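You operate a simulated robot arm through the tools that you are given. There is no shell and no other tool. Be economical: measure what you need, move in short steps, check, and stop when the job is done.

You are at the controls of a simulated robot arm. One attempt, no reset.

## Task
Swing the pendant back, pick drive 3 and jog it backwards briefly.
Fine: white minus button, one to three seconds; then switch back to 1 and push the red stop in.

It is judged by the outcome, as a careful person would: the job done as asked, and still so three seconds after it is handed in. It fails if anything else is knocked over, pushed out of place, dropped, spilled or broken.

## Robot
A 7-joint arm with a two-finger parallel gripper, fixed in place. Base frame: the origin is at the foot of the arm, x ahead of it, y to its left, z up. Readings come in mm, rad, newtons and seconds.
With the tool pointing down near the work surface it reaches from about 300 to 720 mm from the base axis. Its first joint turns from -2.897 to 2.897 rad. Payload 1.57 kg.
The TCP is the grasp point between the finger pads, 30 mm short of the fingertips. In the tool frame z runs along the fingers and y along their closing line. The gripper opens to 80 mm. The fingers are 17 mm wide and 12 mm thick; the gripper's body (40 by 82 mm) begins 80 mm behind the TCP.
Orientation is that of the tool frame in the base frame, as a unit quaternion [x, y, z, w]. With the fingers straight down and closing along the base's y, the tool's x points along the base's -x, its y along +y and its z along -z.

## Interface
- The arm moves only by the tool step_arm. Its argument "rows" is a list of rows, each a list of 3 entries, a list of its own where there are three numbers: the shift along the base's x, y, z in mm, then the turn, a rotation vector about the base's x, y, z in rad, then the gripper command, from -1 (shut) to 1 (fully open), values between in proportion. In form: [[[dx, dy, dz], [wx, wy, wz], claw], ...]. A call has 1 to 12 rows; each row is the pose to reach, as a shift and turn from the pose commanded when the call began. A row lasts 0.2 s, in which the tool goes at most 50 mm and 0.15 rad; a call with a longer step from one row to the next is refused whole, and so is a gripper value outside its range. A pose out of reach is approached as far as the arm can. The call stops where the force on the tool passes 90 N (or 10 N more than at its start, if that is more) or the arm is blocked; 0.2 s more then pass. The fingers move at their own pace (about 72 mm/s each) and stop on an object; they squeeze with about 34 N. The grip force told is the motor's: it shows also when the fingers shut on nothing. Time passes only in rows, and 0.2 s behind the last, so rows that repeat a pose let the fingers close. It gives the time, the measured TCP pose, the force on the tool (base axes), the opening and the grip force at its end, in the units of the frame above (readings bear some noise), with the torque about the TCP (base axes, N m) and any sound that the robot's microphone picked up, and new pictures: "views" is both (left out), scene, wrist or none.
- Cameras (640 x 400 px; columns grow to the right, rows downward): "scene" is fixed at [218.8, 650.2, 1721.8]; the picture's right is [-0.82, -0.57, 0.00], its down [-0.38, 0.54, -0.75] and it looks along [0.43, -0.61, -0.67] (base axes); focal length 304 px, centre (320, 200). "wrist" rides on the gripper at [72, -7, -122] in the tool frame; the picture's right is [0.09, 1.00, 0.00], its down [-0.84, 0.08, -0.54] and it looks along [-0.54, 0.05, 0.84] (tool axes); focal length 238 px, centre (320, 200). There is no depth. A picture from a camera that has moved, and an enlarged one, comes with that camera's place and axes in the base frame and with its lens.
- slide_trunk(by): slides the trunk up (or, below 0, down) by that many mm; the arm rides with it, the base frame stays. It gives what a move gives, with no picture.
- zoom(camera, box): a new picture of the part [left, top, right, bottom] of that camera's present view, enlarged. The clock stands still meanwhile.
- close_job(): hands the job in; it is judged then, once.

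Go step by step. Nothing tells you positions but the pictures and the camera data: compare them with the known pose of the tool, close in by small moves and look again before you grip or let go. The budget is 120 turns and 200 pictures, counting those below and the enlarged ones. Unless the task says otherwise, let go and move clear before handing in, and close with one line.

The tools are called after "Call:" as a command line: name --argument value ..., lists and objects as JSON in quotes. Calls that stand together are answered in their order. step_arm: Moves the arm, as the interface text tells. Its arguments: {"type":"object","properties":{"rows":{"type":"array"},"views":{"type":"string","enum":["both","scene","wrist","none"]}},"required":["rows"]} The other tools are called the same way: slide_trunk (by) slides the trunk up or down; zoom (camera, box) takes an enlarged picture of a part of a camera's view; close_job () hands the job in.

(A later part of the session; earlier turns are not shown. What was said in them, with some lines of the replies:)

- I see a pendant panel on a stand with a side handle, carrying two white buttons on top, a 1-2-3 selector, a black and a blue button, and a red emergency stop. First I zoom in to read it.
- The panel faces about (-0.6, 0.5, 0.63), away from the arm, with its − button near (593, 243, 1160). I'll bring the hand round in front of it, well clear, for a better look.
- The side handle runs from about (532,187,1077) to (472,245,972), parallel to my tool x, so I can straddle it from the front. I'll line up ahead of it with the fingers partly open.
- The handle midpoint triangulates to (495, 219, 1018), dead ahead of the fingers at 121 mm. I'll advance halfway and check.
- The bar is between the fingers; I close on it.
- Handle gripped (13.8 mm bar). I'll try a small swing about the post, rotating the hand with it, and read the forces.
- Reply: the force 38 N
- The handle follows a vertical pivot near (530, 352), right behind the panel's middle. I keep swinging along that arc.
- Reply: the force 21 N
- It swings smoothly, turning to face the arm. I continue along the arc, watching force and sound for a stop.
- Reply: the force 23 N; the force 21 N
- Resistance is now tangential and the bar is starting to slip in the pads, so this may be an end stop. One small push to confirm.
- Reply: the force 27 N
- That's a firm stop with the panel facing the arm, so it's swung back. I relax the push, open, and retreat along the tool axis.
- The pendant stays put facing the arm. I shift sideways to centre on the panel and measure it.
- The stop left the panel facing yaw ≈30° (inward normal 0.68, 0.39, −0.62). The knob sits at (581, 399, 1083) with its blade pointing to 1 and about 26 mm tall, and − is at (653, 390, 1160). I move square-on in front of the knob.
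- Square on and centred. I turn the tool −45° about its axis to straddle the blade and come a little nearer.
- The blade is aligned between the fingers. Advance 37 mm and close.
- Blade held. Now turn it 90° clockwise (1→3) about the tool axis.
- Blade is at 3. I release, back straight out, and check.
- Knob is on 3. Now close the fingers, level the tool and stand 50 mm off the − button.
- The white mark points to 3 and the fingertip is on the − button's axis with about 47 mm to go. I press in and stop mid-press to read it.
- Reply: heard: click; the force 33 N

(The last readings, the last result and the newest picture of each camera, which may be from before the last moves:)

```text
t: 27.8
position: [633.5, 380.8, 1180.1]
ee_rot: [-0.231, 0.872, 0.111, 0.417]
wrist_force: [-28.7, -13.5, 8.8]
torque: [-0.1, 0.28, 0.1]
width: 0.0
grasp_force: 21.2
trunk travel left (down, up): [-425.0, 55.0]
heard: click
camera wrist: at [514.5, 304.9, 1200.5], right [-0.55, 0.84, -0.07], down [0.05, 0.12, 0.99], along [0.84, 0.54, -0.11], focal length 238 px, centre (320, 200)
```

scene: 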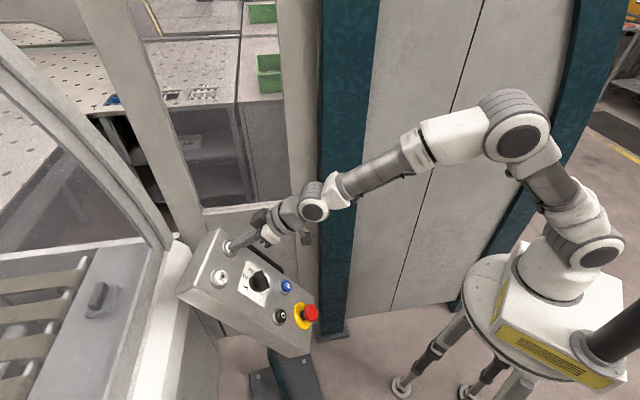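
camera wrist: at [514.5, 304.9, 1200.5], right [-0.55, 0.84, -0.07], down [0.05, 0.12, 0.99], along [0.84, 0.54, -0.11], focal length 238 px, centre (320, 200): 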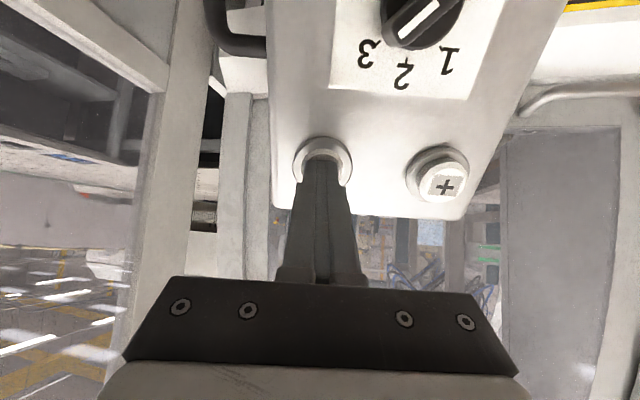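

Click heard and about 32 N on the button, so it is pressed. I hold for roughly two seconds in total, then withdraw.

Call:
step_arm --rows '[[[0, 0, 0], [0, 0, 0], -1], [[0, 0, 0], [0, 0, 0], -1], [[0, 0, 0], [0, 0, 0], -1], [[0, 0, 0], [0, 0, 0], -1], [[0, 0, 0], [0, 0, 0], -1], [[0, 0, 0], [0, 0, 0], -1], [[-13.5, -7.7, 12.6], [0, 0, 0], -1], [[-37, -21.3, 34.5], [0, 0, 0], -1]]'

Call:
zoom --camera "scene" --box '[190, 210, 330, 340]'

```text
t: 29.6
position: [596.5, 360.1, 1212.0]
ee_rot: [-0.232, 0.872, 0.111, 0.417]
wrist_force: [-0.6, 0.2, -0.2]
torque: [0.01, 0.01, 0.02]
width: 0.0
grasp_force: 21.2
trunk travel left (down, up): [-425.0, 55.0]
camera wrist: at [478.5, 284.6, 1231.1], right [-0.54, 0.84, -0.07], down [0.05, 0.12, 0.99], along [0.84, 0.54, -0.11], focal length 238 px, centre (320, 200)
```

scene: 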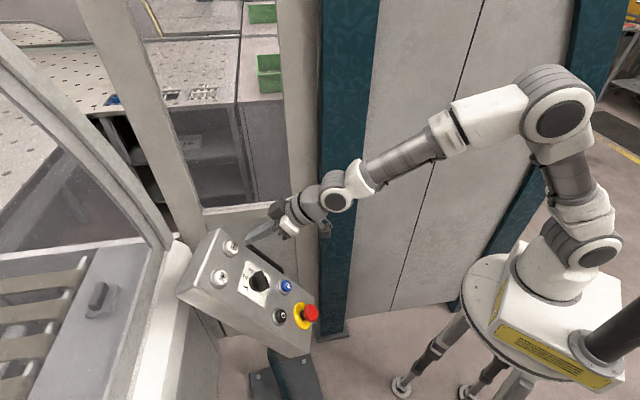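
wrist: 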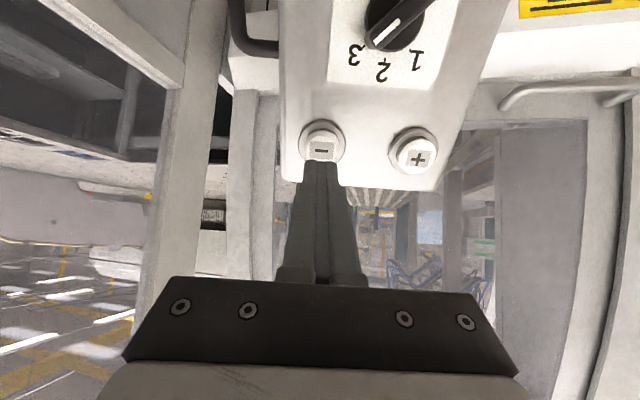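

```text
3.08 times, centred on (260, 275) of scene
camera zoom: at [218.8, 650.2, 1721.8], right [-0.82, -0.57, 0.0], down [-0.38, 0.54, -0.75], along [0.43, -0.61, -0.67], focal length 934 px, centre (505, -31)
```

zoom: 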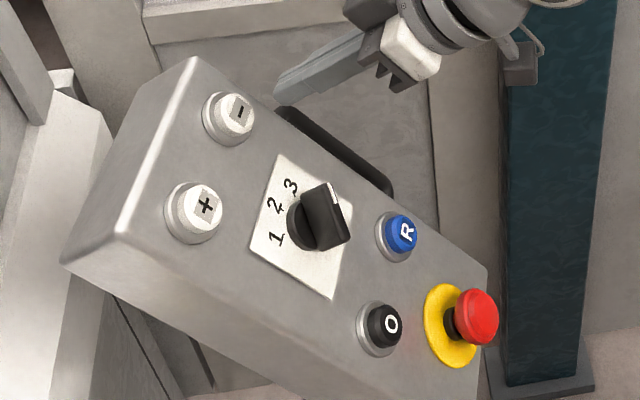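

The − button sprang back after about 2 s. Now I retrace to the knob with the fingers open and the tool rolled to the blade's position at 3.

Call:
step_arm --rows '[[[-16, -1, -3], [0.088, 0.051, -0.082], -1], [[-33, -2, -10], [0.176, 0.101, -0.164], -0.2], [[-49, -3, -20], [0.265, 0.152, -0.247], -0.2], [[-65, -5, -31], [0.353, 0.203, -0.329], -0.2], [[-82, -6, -43], [0.441, 0.253, -0.411], -0.2], [[-98, -7, -55], [0.529, 0.304, -0.493], -0.2], [[-85, 1, -67], [0.529, 0.304, -0.493], -0.2]]' --views "wrist"

```text
t: 31.2
position: [515.1, 359.2, 1142.0]
ee_rot: [0.12, 0.894, 0.263, 0.342]
wrist_force: [0.6, 1.1, -0.1]
torque: [-0.01, -0.04, -0.02]
width: 31.9
grasp_force: 0.0
trunk travel left (down, up): [-425.0, 55.0]
camera wrist: at [379.1, 335.5, 1176.8], right [-0.03, 0.87, 0.5], down [0.25, -0.47, 0.84], along [0.97, 0.15, -0.2], focal length 238 px, centre (320, 200)
```

wrist: 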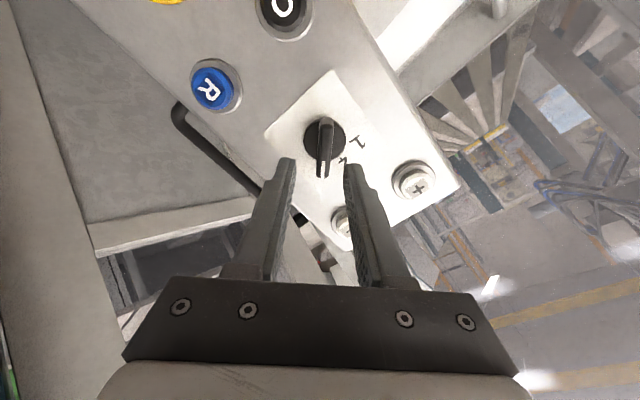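

Call:
step_arm --rows '[[[14, 8, -13], [0, 0, 0], -0.2], [[27, 15, -25], [0, 0, 0], -0.2], [[41, 23, -38], [0, 0, 0], -0.2], [[41, 23, -38], [0, 0, 0], -1], [[41, 23, -38], [0, 0, 0], -1], [[41, 23, -38], [0, 0, 0], -1]]' --views "wrist"

```text
t: 32.6
position: [556.5, 386.7, 1108.4]
ee_rot: [0.118, 0.894, 0.262, 0.344]
wrist_force: [4.0, 14.8, 5.1]
torque: [0.6, -1.23, 0.22]
width: 12.4
grasp_force: 29.8
trunk travel left (down, up): [-425.0, 55.0]
camera wrist: at [420.3, 361.3, 1140.6], right [-0.04, 0.87, 0.5], down [0.25, -0.47, 0.84], along [0.97, 0.16, -0.2], focal length 238 px, centre (320, 200)
```

wrist: 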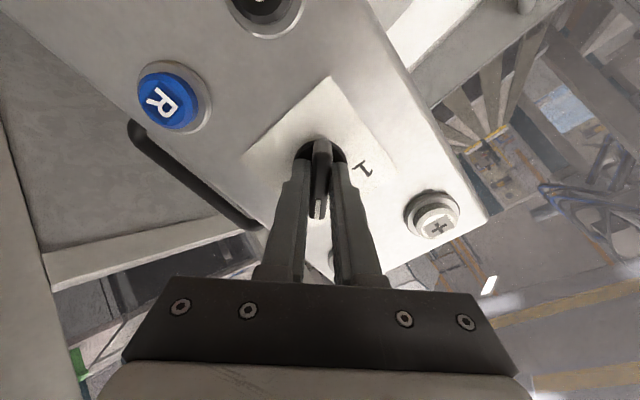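

Gripped. Rotate back −90° (3→1).

Call:
step_arm --rows '[[[0, 1.5, 0.5], [-0.0963, -0.0553, 0.0897], -1], [[0, 2, 1], [-0.1925, -0.1105, 0.1793], -1], [[0, 2, 1], [-0.2888, -0.1658, 0.269], -1], [[0, 2, 1], [-0.3851, -0.2211, 0.3585], -1], [[0, 2, 1], [-0.4814, -0.2764, 0.4482], -1], [[0, 2, 1], [-0.5776, -0.3316, 0.5378], -1], [[0, 2, 1], [-0.6739, -0.3869, 0.6275], -1], [[0, 1.5, 1], [-0.7702, -0.4422, 0.7171], -1], [[0, 1, 0.5], [-0.8665, -0.4975, 0.8067], -1], [[0, 0.5, 0], [-0.9627, -0.5527, 0.8964], -1], [[0, 0, 0], [-1.059, -0.608, 0.986], -1], [[0, 0, 0], [-1.059, -0.608, 0.986], -1]]' --views "wrist"

Call:
zoom --camera "scene" --box '[190, 210, 330, 340]'

```text
t: 35.2
position: [557.3, 382.8, 1107.6]
ee_rot: [-0.547, 0.716, -0.058, 0.429]
wrist_force: [21.3, 6.3, 7.2]
torque: [-0.01, 0.14, 0.1]
width: 11.8
grasp_force: 29.5
trunk travel left (down, up): [-425.0, 55.0]
camera wrist: at [476.7, 273.6, 1147.8], right [-0.73, 0.32, -0.6], down [-0.4, 0.52, 0.76], along [0.55, 0.8, -0.25], focal length 238 px, centre (320, 200)
```

wrist: 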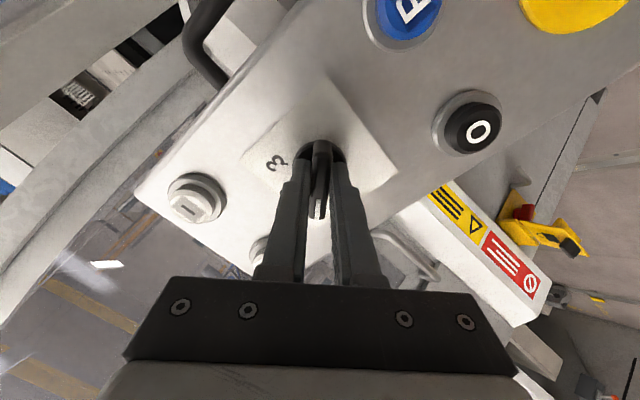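

```text
3.08 times, centred on (260, 275) of scene
camera zoom: at [218.8, 650.2, 1721.8], right [-0.82, -0.57, 0.0], down [-0.38, 0.54, -0.75], along [0.43, -0.61, -0.67], focal length 934 px, centre (505, -31)
```

zoom: 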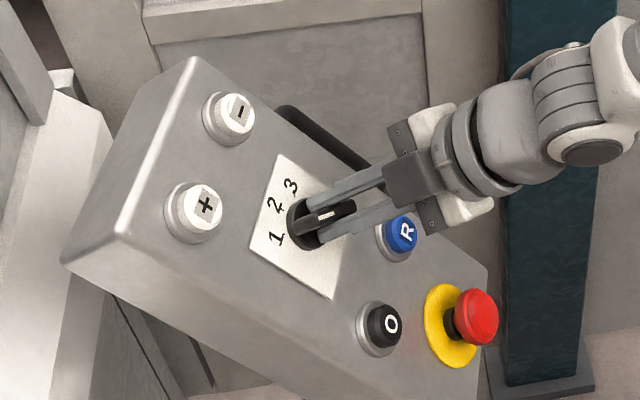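

Back at 1. Release and withdraw straight out.

Call:
step_arm --rows '[[[0, 0, 0], [0, 0, 0], -0.25], [[0, 0, 0], [0, 0, 0], -0.2], [[0, 0, 0], [0, 0, 0], -0.2], [[-14, -8, 13], [0, 0, 0], -0.2], [[-27, -15.5, 25], [0, 0, 0], -0.2], [[-40, -23, 37.5], [0, 0, 0], -0.2], [[-60, -35, 56], [0, 0, 0], -0.2]]' --views "wrist"

Call:
zoom --camera "scene" --box '[190, 210, 330, 340]'

```text
t: 36.8
position: [495.3, 350.1, 1162.6]
ee_rot: [-0.547, 0.717, -0.058, 0.428]
wrist_force: [0.3, 0.3, 0.8]
torque: [-0.01, -0.02, 0.0]
width: 31.7
grasp_force: 0.0
trunk travel left (down, up): [-425.0, 55.0]
camera wrist: at [416.0, 239.7, 1203.3], right [-0.74, 0.32, -0.6], down [-0.39, 0.52, 0.76], along [0.55, 0.79, -0.26], focal length 238 px, centre (320, 200)
```

wrist: 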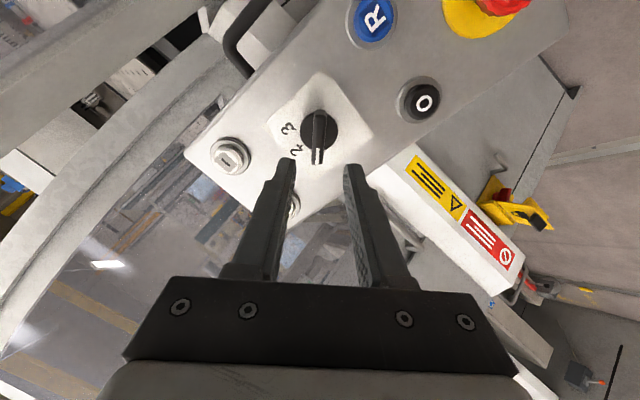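

```text
3.08 times, centred on (260, 275) of scene
camera zoom: at [218.8, 650.2, 1721.8], right [-0.82, -0.57, 0.0], down [-0.38, 0.54, -0.75], along [0.43, -0.61, -0.67], focal length 934 px, centre (505, -31)
```

zoom: 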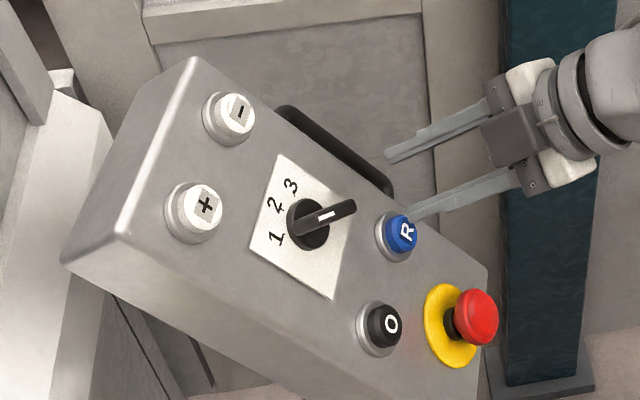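

The selector is on 1. Next, close the fingers, level the tool and stand off the red stop at about (470, 335, 960).

Call:
step_arm --rows '[[[-15, -8, -22], [0.088, 0.051, -0.082], -1], [[-29, -16, -48], [0.176, 0.101, -0.164], -1], [[-43, -25, -73], [0.265, 0.152, -0.247], -1], [[-57, -33, -98], [0.353, 0.203, -0.329], -1], [[-72, -42, -122], [0.441, 0.253, -0.411], -1], [[-86, -50, -147], [0.529, 0.304, -0.493], -1], [[-86, -50, -147], [0.529, 0.304, -0.493], -1]]'

Call:
zoom --camera "scene" --box '[210, 230, 370, 370]'

```text
t: 38.4
position: [409.2, 297.7, 1014.5]
ee_rot: [-0.232, 0.872, 0.111, 0.416]
wrist_force: [0.2, -0.4, 0.4]
torque: [0.03, -0.01, 0.0]
width: 0.0
grasp_force: 21.7
trunk travel left (down, up): [-425.0, 55.0]
camera wrist: at [290.1, 222.2, 1035.3], right [-0.54, 0.84, -0.07], down [0.05, 0.12, 0.99], along [0.84, 0.54, -0.11], focal length 238 px, centre (320, 200)
```

scene: 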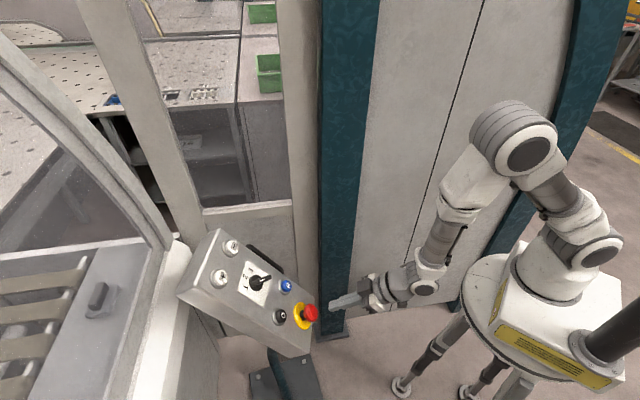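
wrist: 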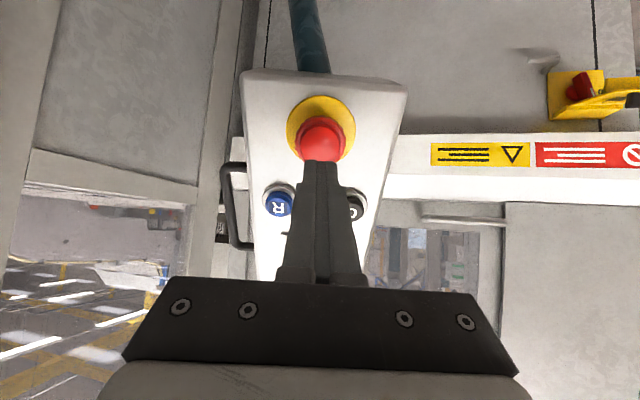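

```text
2.86 times, centred on (290, 300) of scene
camera zoom: at [218.8, 650.2, 1721.8], right [-0.82, -0.57, 0.0], down [-0.38, 0.54, -0.75], along [0.43, -0.61, -0.67], focal length 867 px, centre (406, -86)
```

zoom: 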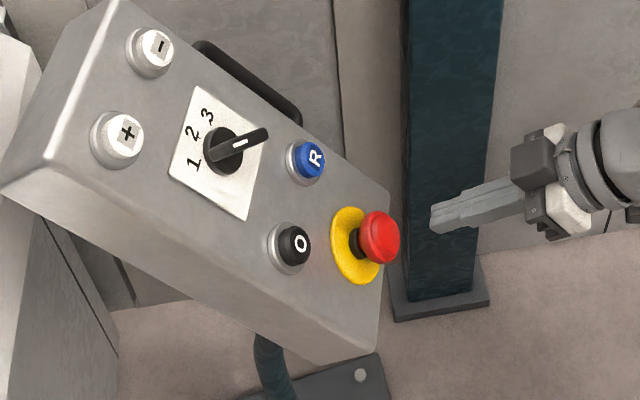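

The stop is on the finger axis, about 58 mm ahead. I push in progressively and listen for the latch.

Call:
step_arm --rows '[[[15.4, 12.3, -15.7], [0, 0, 0], -1], [[28.8, 20, -28.3], [0, 0, 0], -1], [[36.9, 24.6, -35.8], [0, 0, 0], -1], [[41, 27, -39.6], [0, 0, 0], -1], [[45, 29.3, -43.3], [0, 0, 0], -1], [[49.1, 31.6, -47.1], [0, 0, 0], -1], [[49.1, 31.6, -47.1], [0, 0, 0], -1]]'

Call:
zoom --camera "scene" --box '[210, 230, 370, 370]'

```text
t: 39.7
position: [444.8, 322.4, 979.5]
ee_rot: [-0.231, 0.871, 0.112, 0.42]
wrist_force: [-27.7, -20.7, 31.0]
torque: [0.26, -0.29, -0.05]
width: 0.0
grasp_force: 20.5
trunk travel left (down, up): [-425.0, 55.0]
stopped in row 6: the force on the tool passed its limit at 96 N (the readings are from after the stop); the commanded pose is now the measured one
camera wrist: at [326.5, 245.8, 998.8], right [-0.54, 0.84, -0.07], down [0.05, 0.11, 0.99], along [0.84, 0.54, -0.1], focal length 238 px, centre (320, 200)
```

scene: 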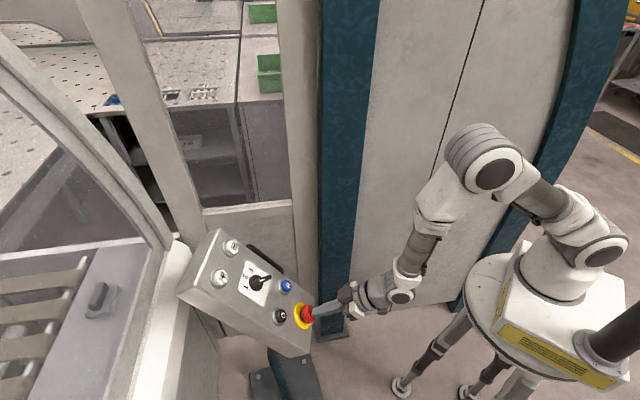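
wrist: 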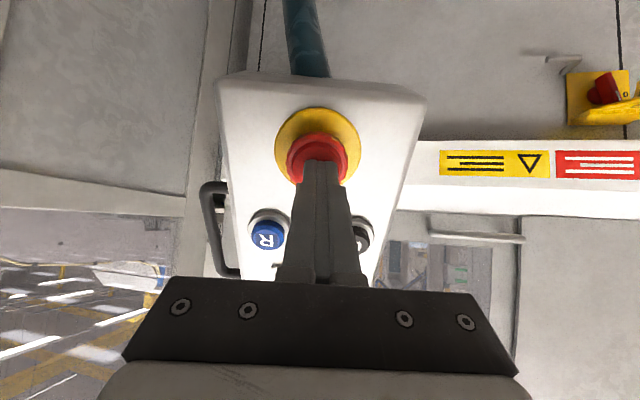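

```text
2.86 times, centred on (290, 300) of scene
camera zoom: at [218.8, 650.2, 1721.8], right [-0.82, -0.57, 0.0], down [-0.38, 0.54, -0.75], along [0.43, -0.61, -0.67], focal length 867 px, centre (406, -86)
```

zoom: 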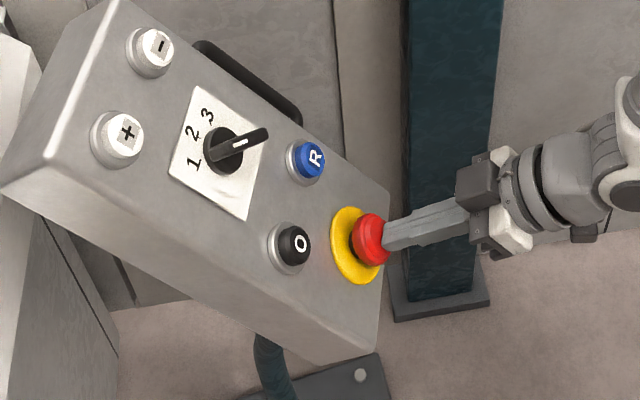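

It went in and bottomed (96 N). I back off and check that it stayed latched.

Call:
step_arm --rows '[[[-13.5, -7.7, 12.6], [0, 0, 0], -1], [[-40, -23, 37.5], [0, 0, 0], -1], [[-65, -37, 60], [0, 0, 0], -1], [[-90, -51, 83], [0, 0, 0], -1]]'

Call:
zoom --camera "scene" --box '[210, 230, 370, 370]'

```text
t: 40.7
position: [363.0, 275.6, 1053.6]
ee_rot: [-0.231, 0.873, 0.11, 0.415]
wrist_force: [0.7, 0.3, 0.0]
torque: [0.0, -0.01, -0.02]
width: 0.0
grasp_force: 21.0
trunk travel left (down, up): [-425.0, 55.0]
camera wrist: at [244.8, 199.8, 1076.3], right [-0.55, 0.84, -0.07], down [0.05, 0.12, 0.99], along [0.84, 0.54, -0.11], focal length 238 px, centre (320, 200)
```

scene: 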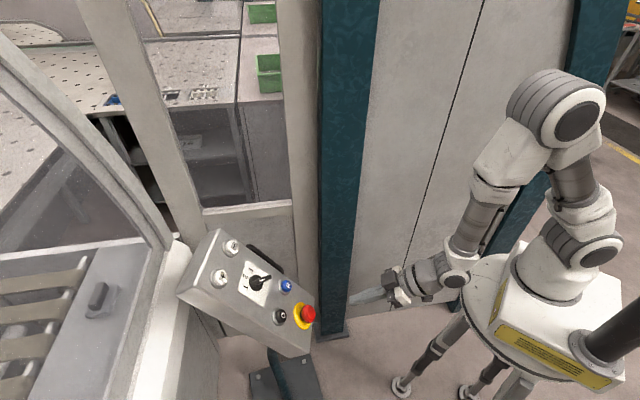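
wrist: 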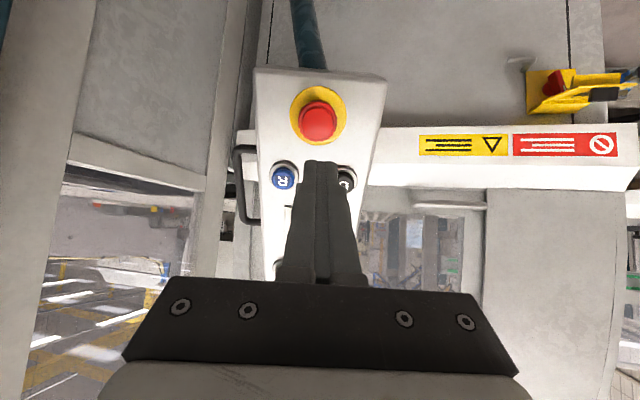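

```text
2.86 times, centred on (290, 300) of scene
camera zoom: at [218.8, 650.2, 1721.8], right [-0.82, -0.57, 0.0], down [-0.38, 0.54, -0.75], along [0.43, -0.61, -0.67], focal length 867 px, centre (406, -86)
```

zoom: 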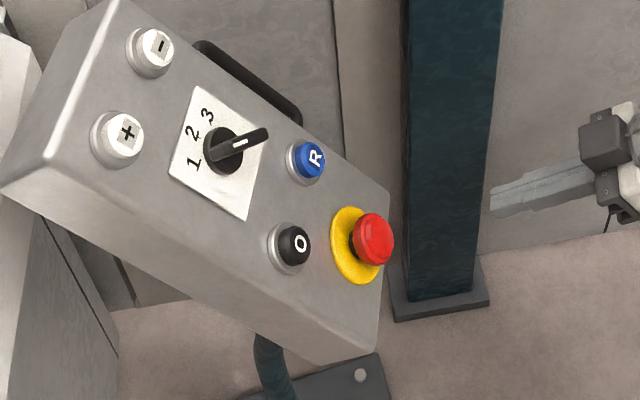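

The head sits about 7 mm lower than before. I wait a moment and compare again to be sure it is latched, not creeping back.

Call:
step_arm --rows '[[[0, 0, 0], [0, 0, 0], -1], [[0, 0, 0], [0, 0, 0], -1], [[0, 0, 0], [0, 0, 0], -1], [[0, 0, 0], [0, 0, 0], -1], [[0, 0, 0], [0, 0, 0], -1], [[0, 0, 0], [0, 0, 0], -1], [[0, 0, 0], [0, 0, 0], -1], [[0, 0, 0], [0, 0, 0], -1]]' --views "none"

Call:
zoom --camera "scene" --box '[210, 230, 370, 370]'

Call:
zoom --camera "wrist" --box '[240, 60, 400, 160]'

```text
t: 42.5
position: [362.4, 274.8, 1054.7]
ee_rot: [-0.231, 0.873, 0.11, 0.416]
wrist_force: [0.1, 0.4, 0.5]
torque: [0.0, -0.01, 0.0]
width: 0.0
grasp_force: 21.4
trunk travel left (down, up): [-425.0, 55.0]
```

```text
2.86 times, centred on (290, 300) of scene
camera zoom: at [218.8, 650.2, 1721.8], right [-0.82, -0.57, 0.0], down [-0.38, 0.54, -0.75], along [0.43, -0.61, -0.67], focal length 867 px, centre (406, -86)
```

zoom: 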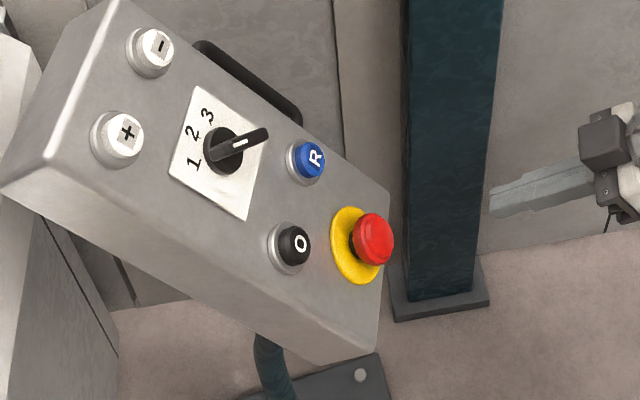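

```text
4.00 times, centred on (320, 110) of wrist
camera zoom: at [245.0, 199.9, 1076.1], right [-0.55, 0.84, -0.07], down [0.06, 0.12, 0.99], along [0.84, 0.54, -0.11], focal length 953 px, centre (320, 560)
```

zoom: 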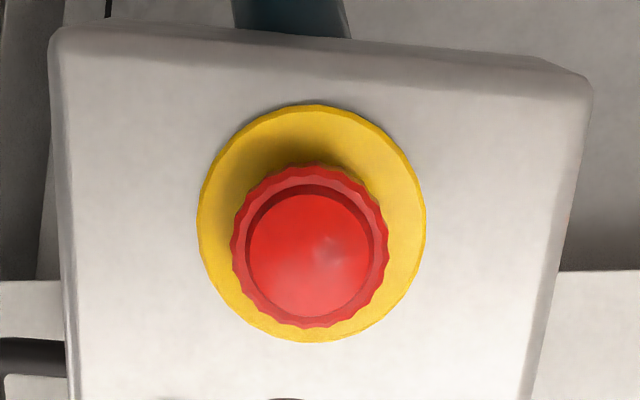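

The stop holds at its lower, latched position, the selector is on 1, the pendant still faces the arm, and the hand is clear. I hand in.

Call:
close_job

```text
The job is handed in.
```

I swung the pendant back to its end stop, set the selector to drive 3 and held white minus for about two seconds. Then I switched back to 1 and pushed the red stop in. It stayed in, though I heard no latch click. I could not see drive 3 from the cameras, so I did not confirm that it moved.
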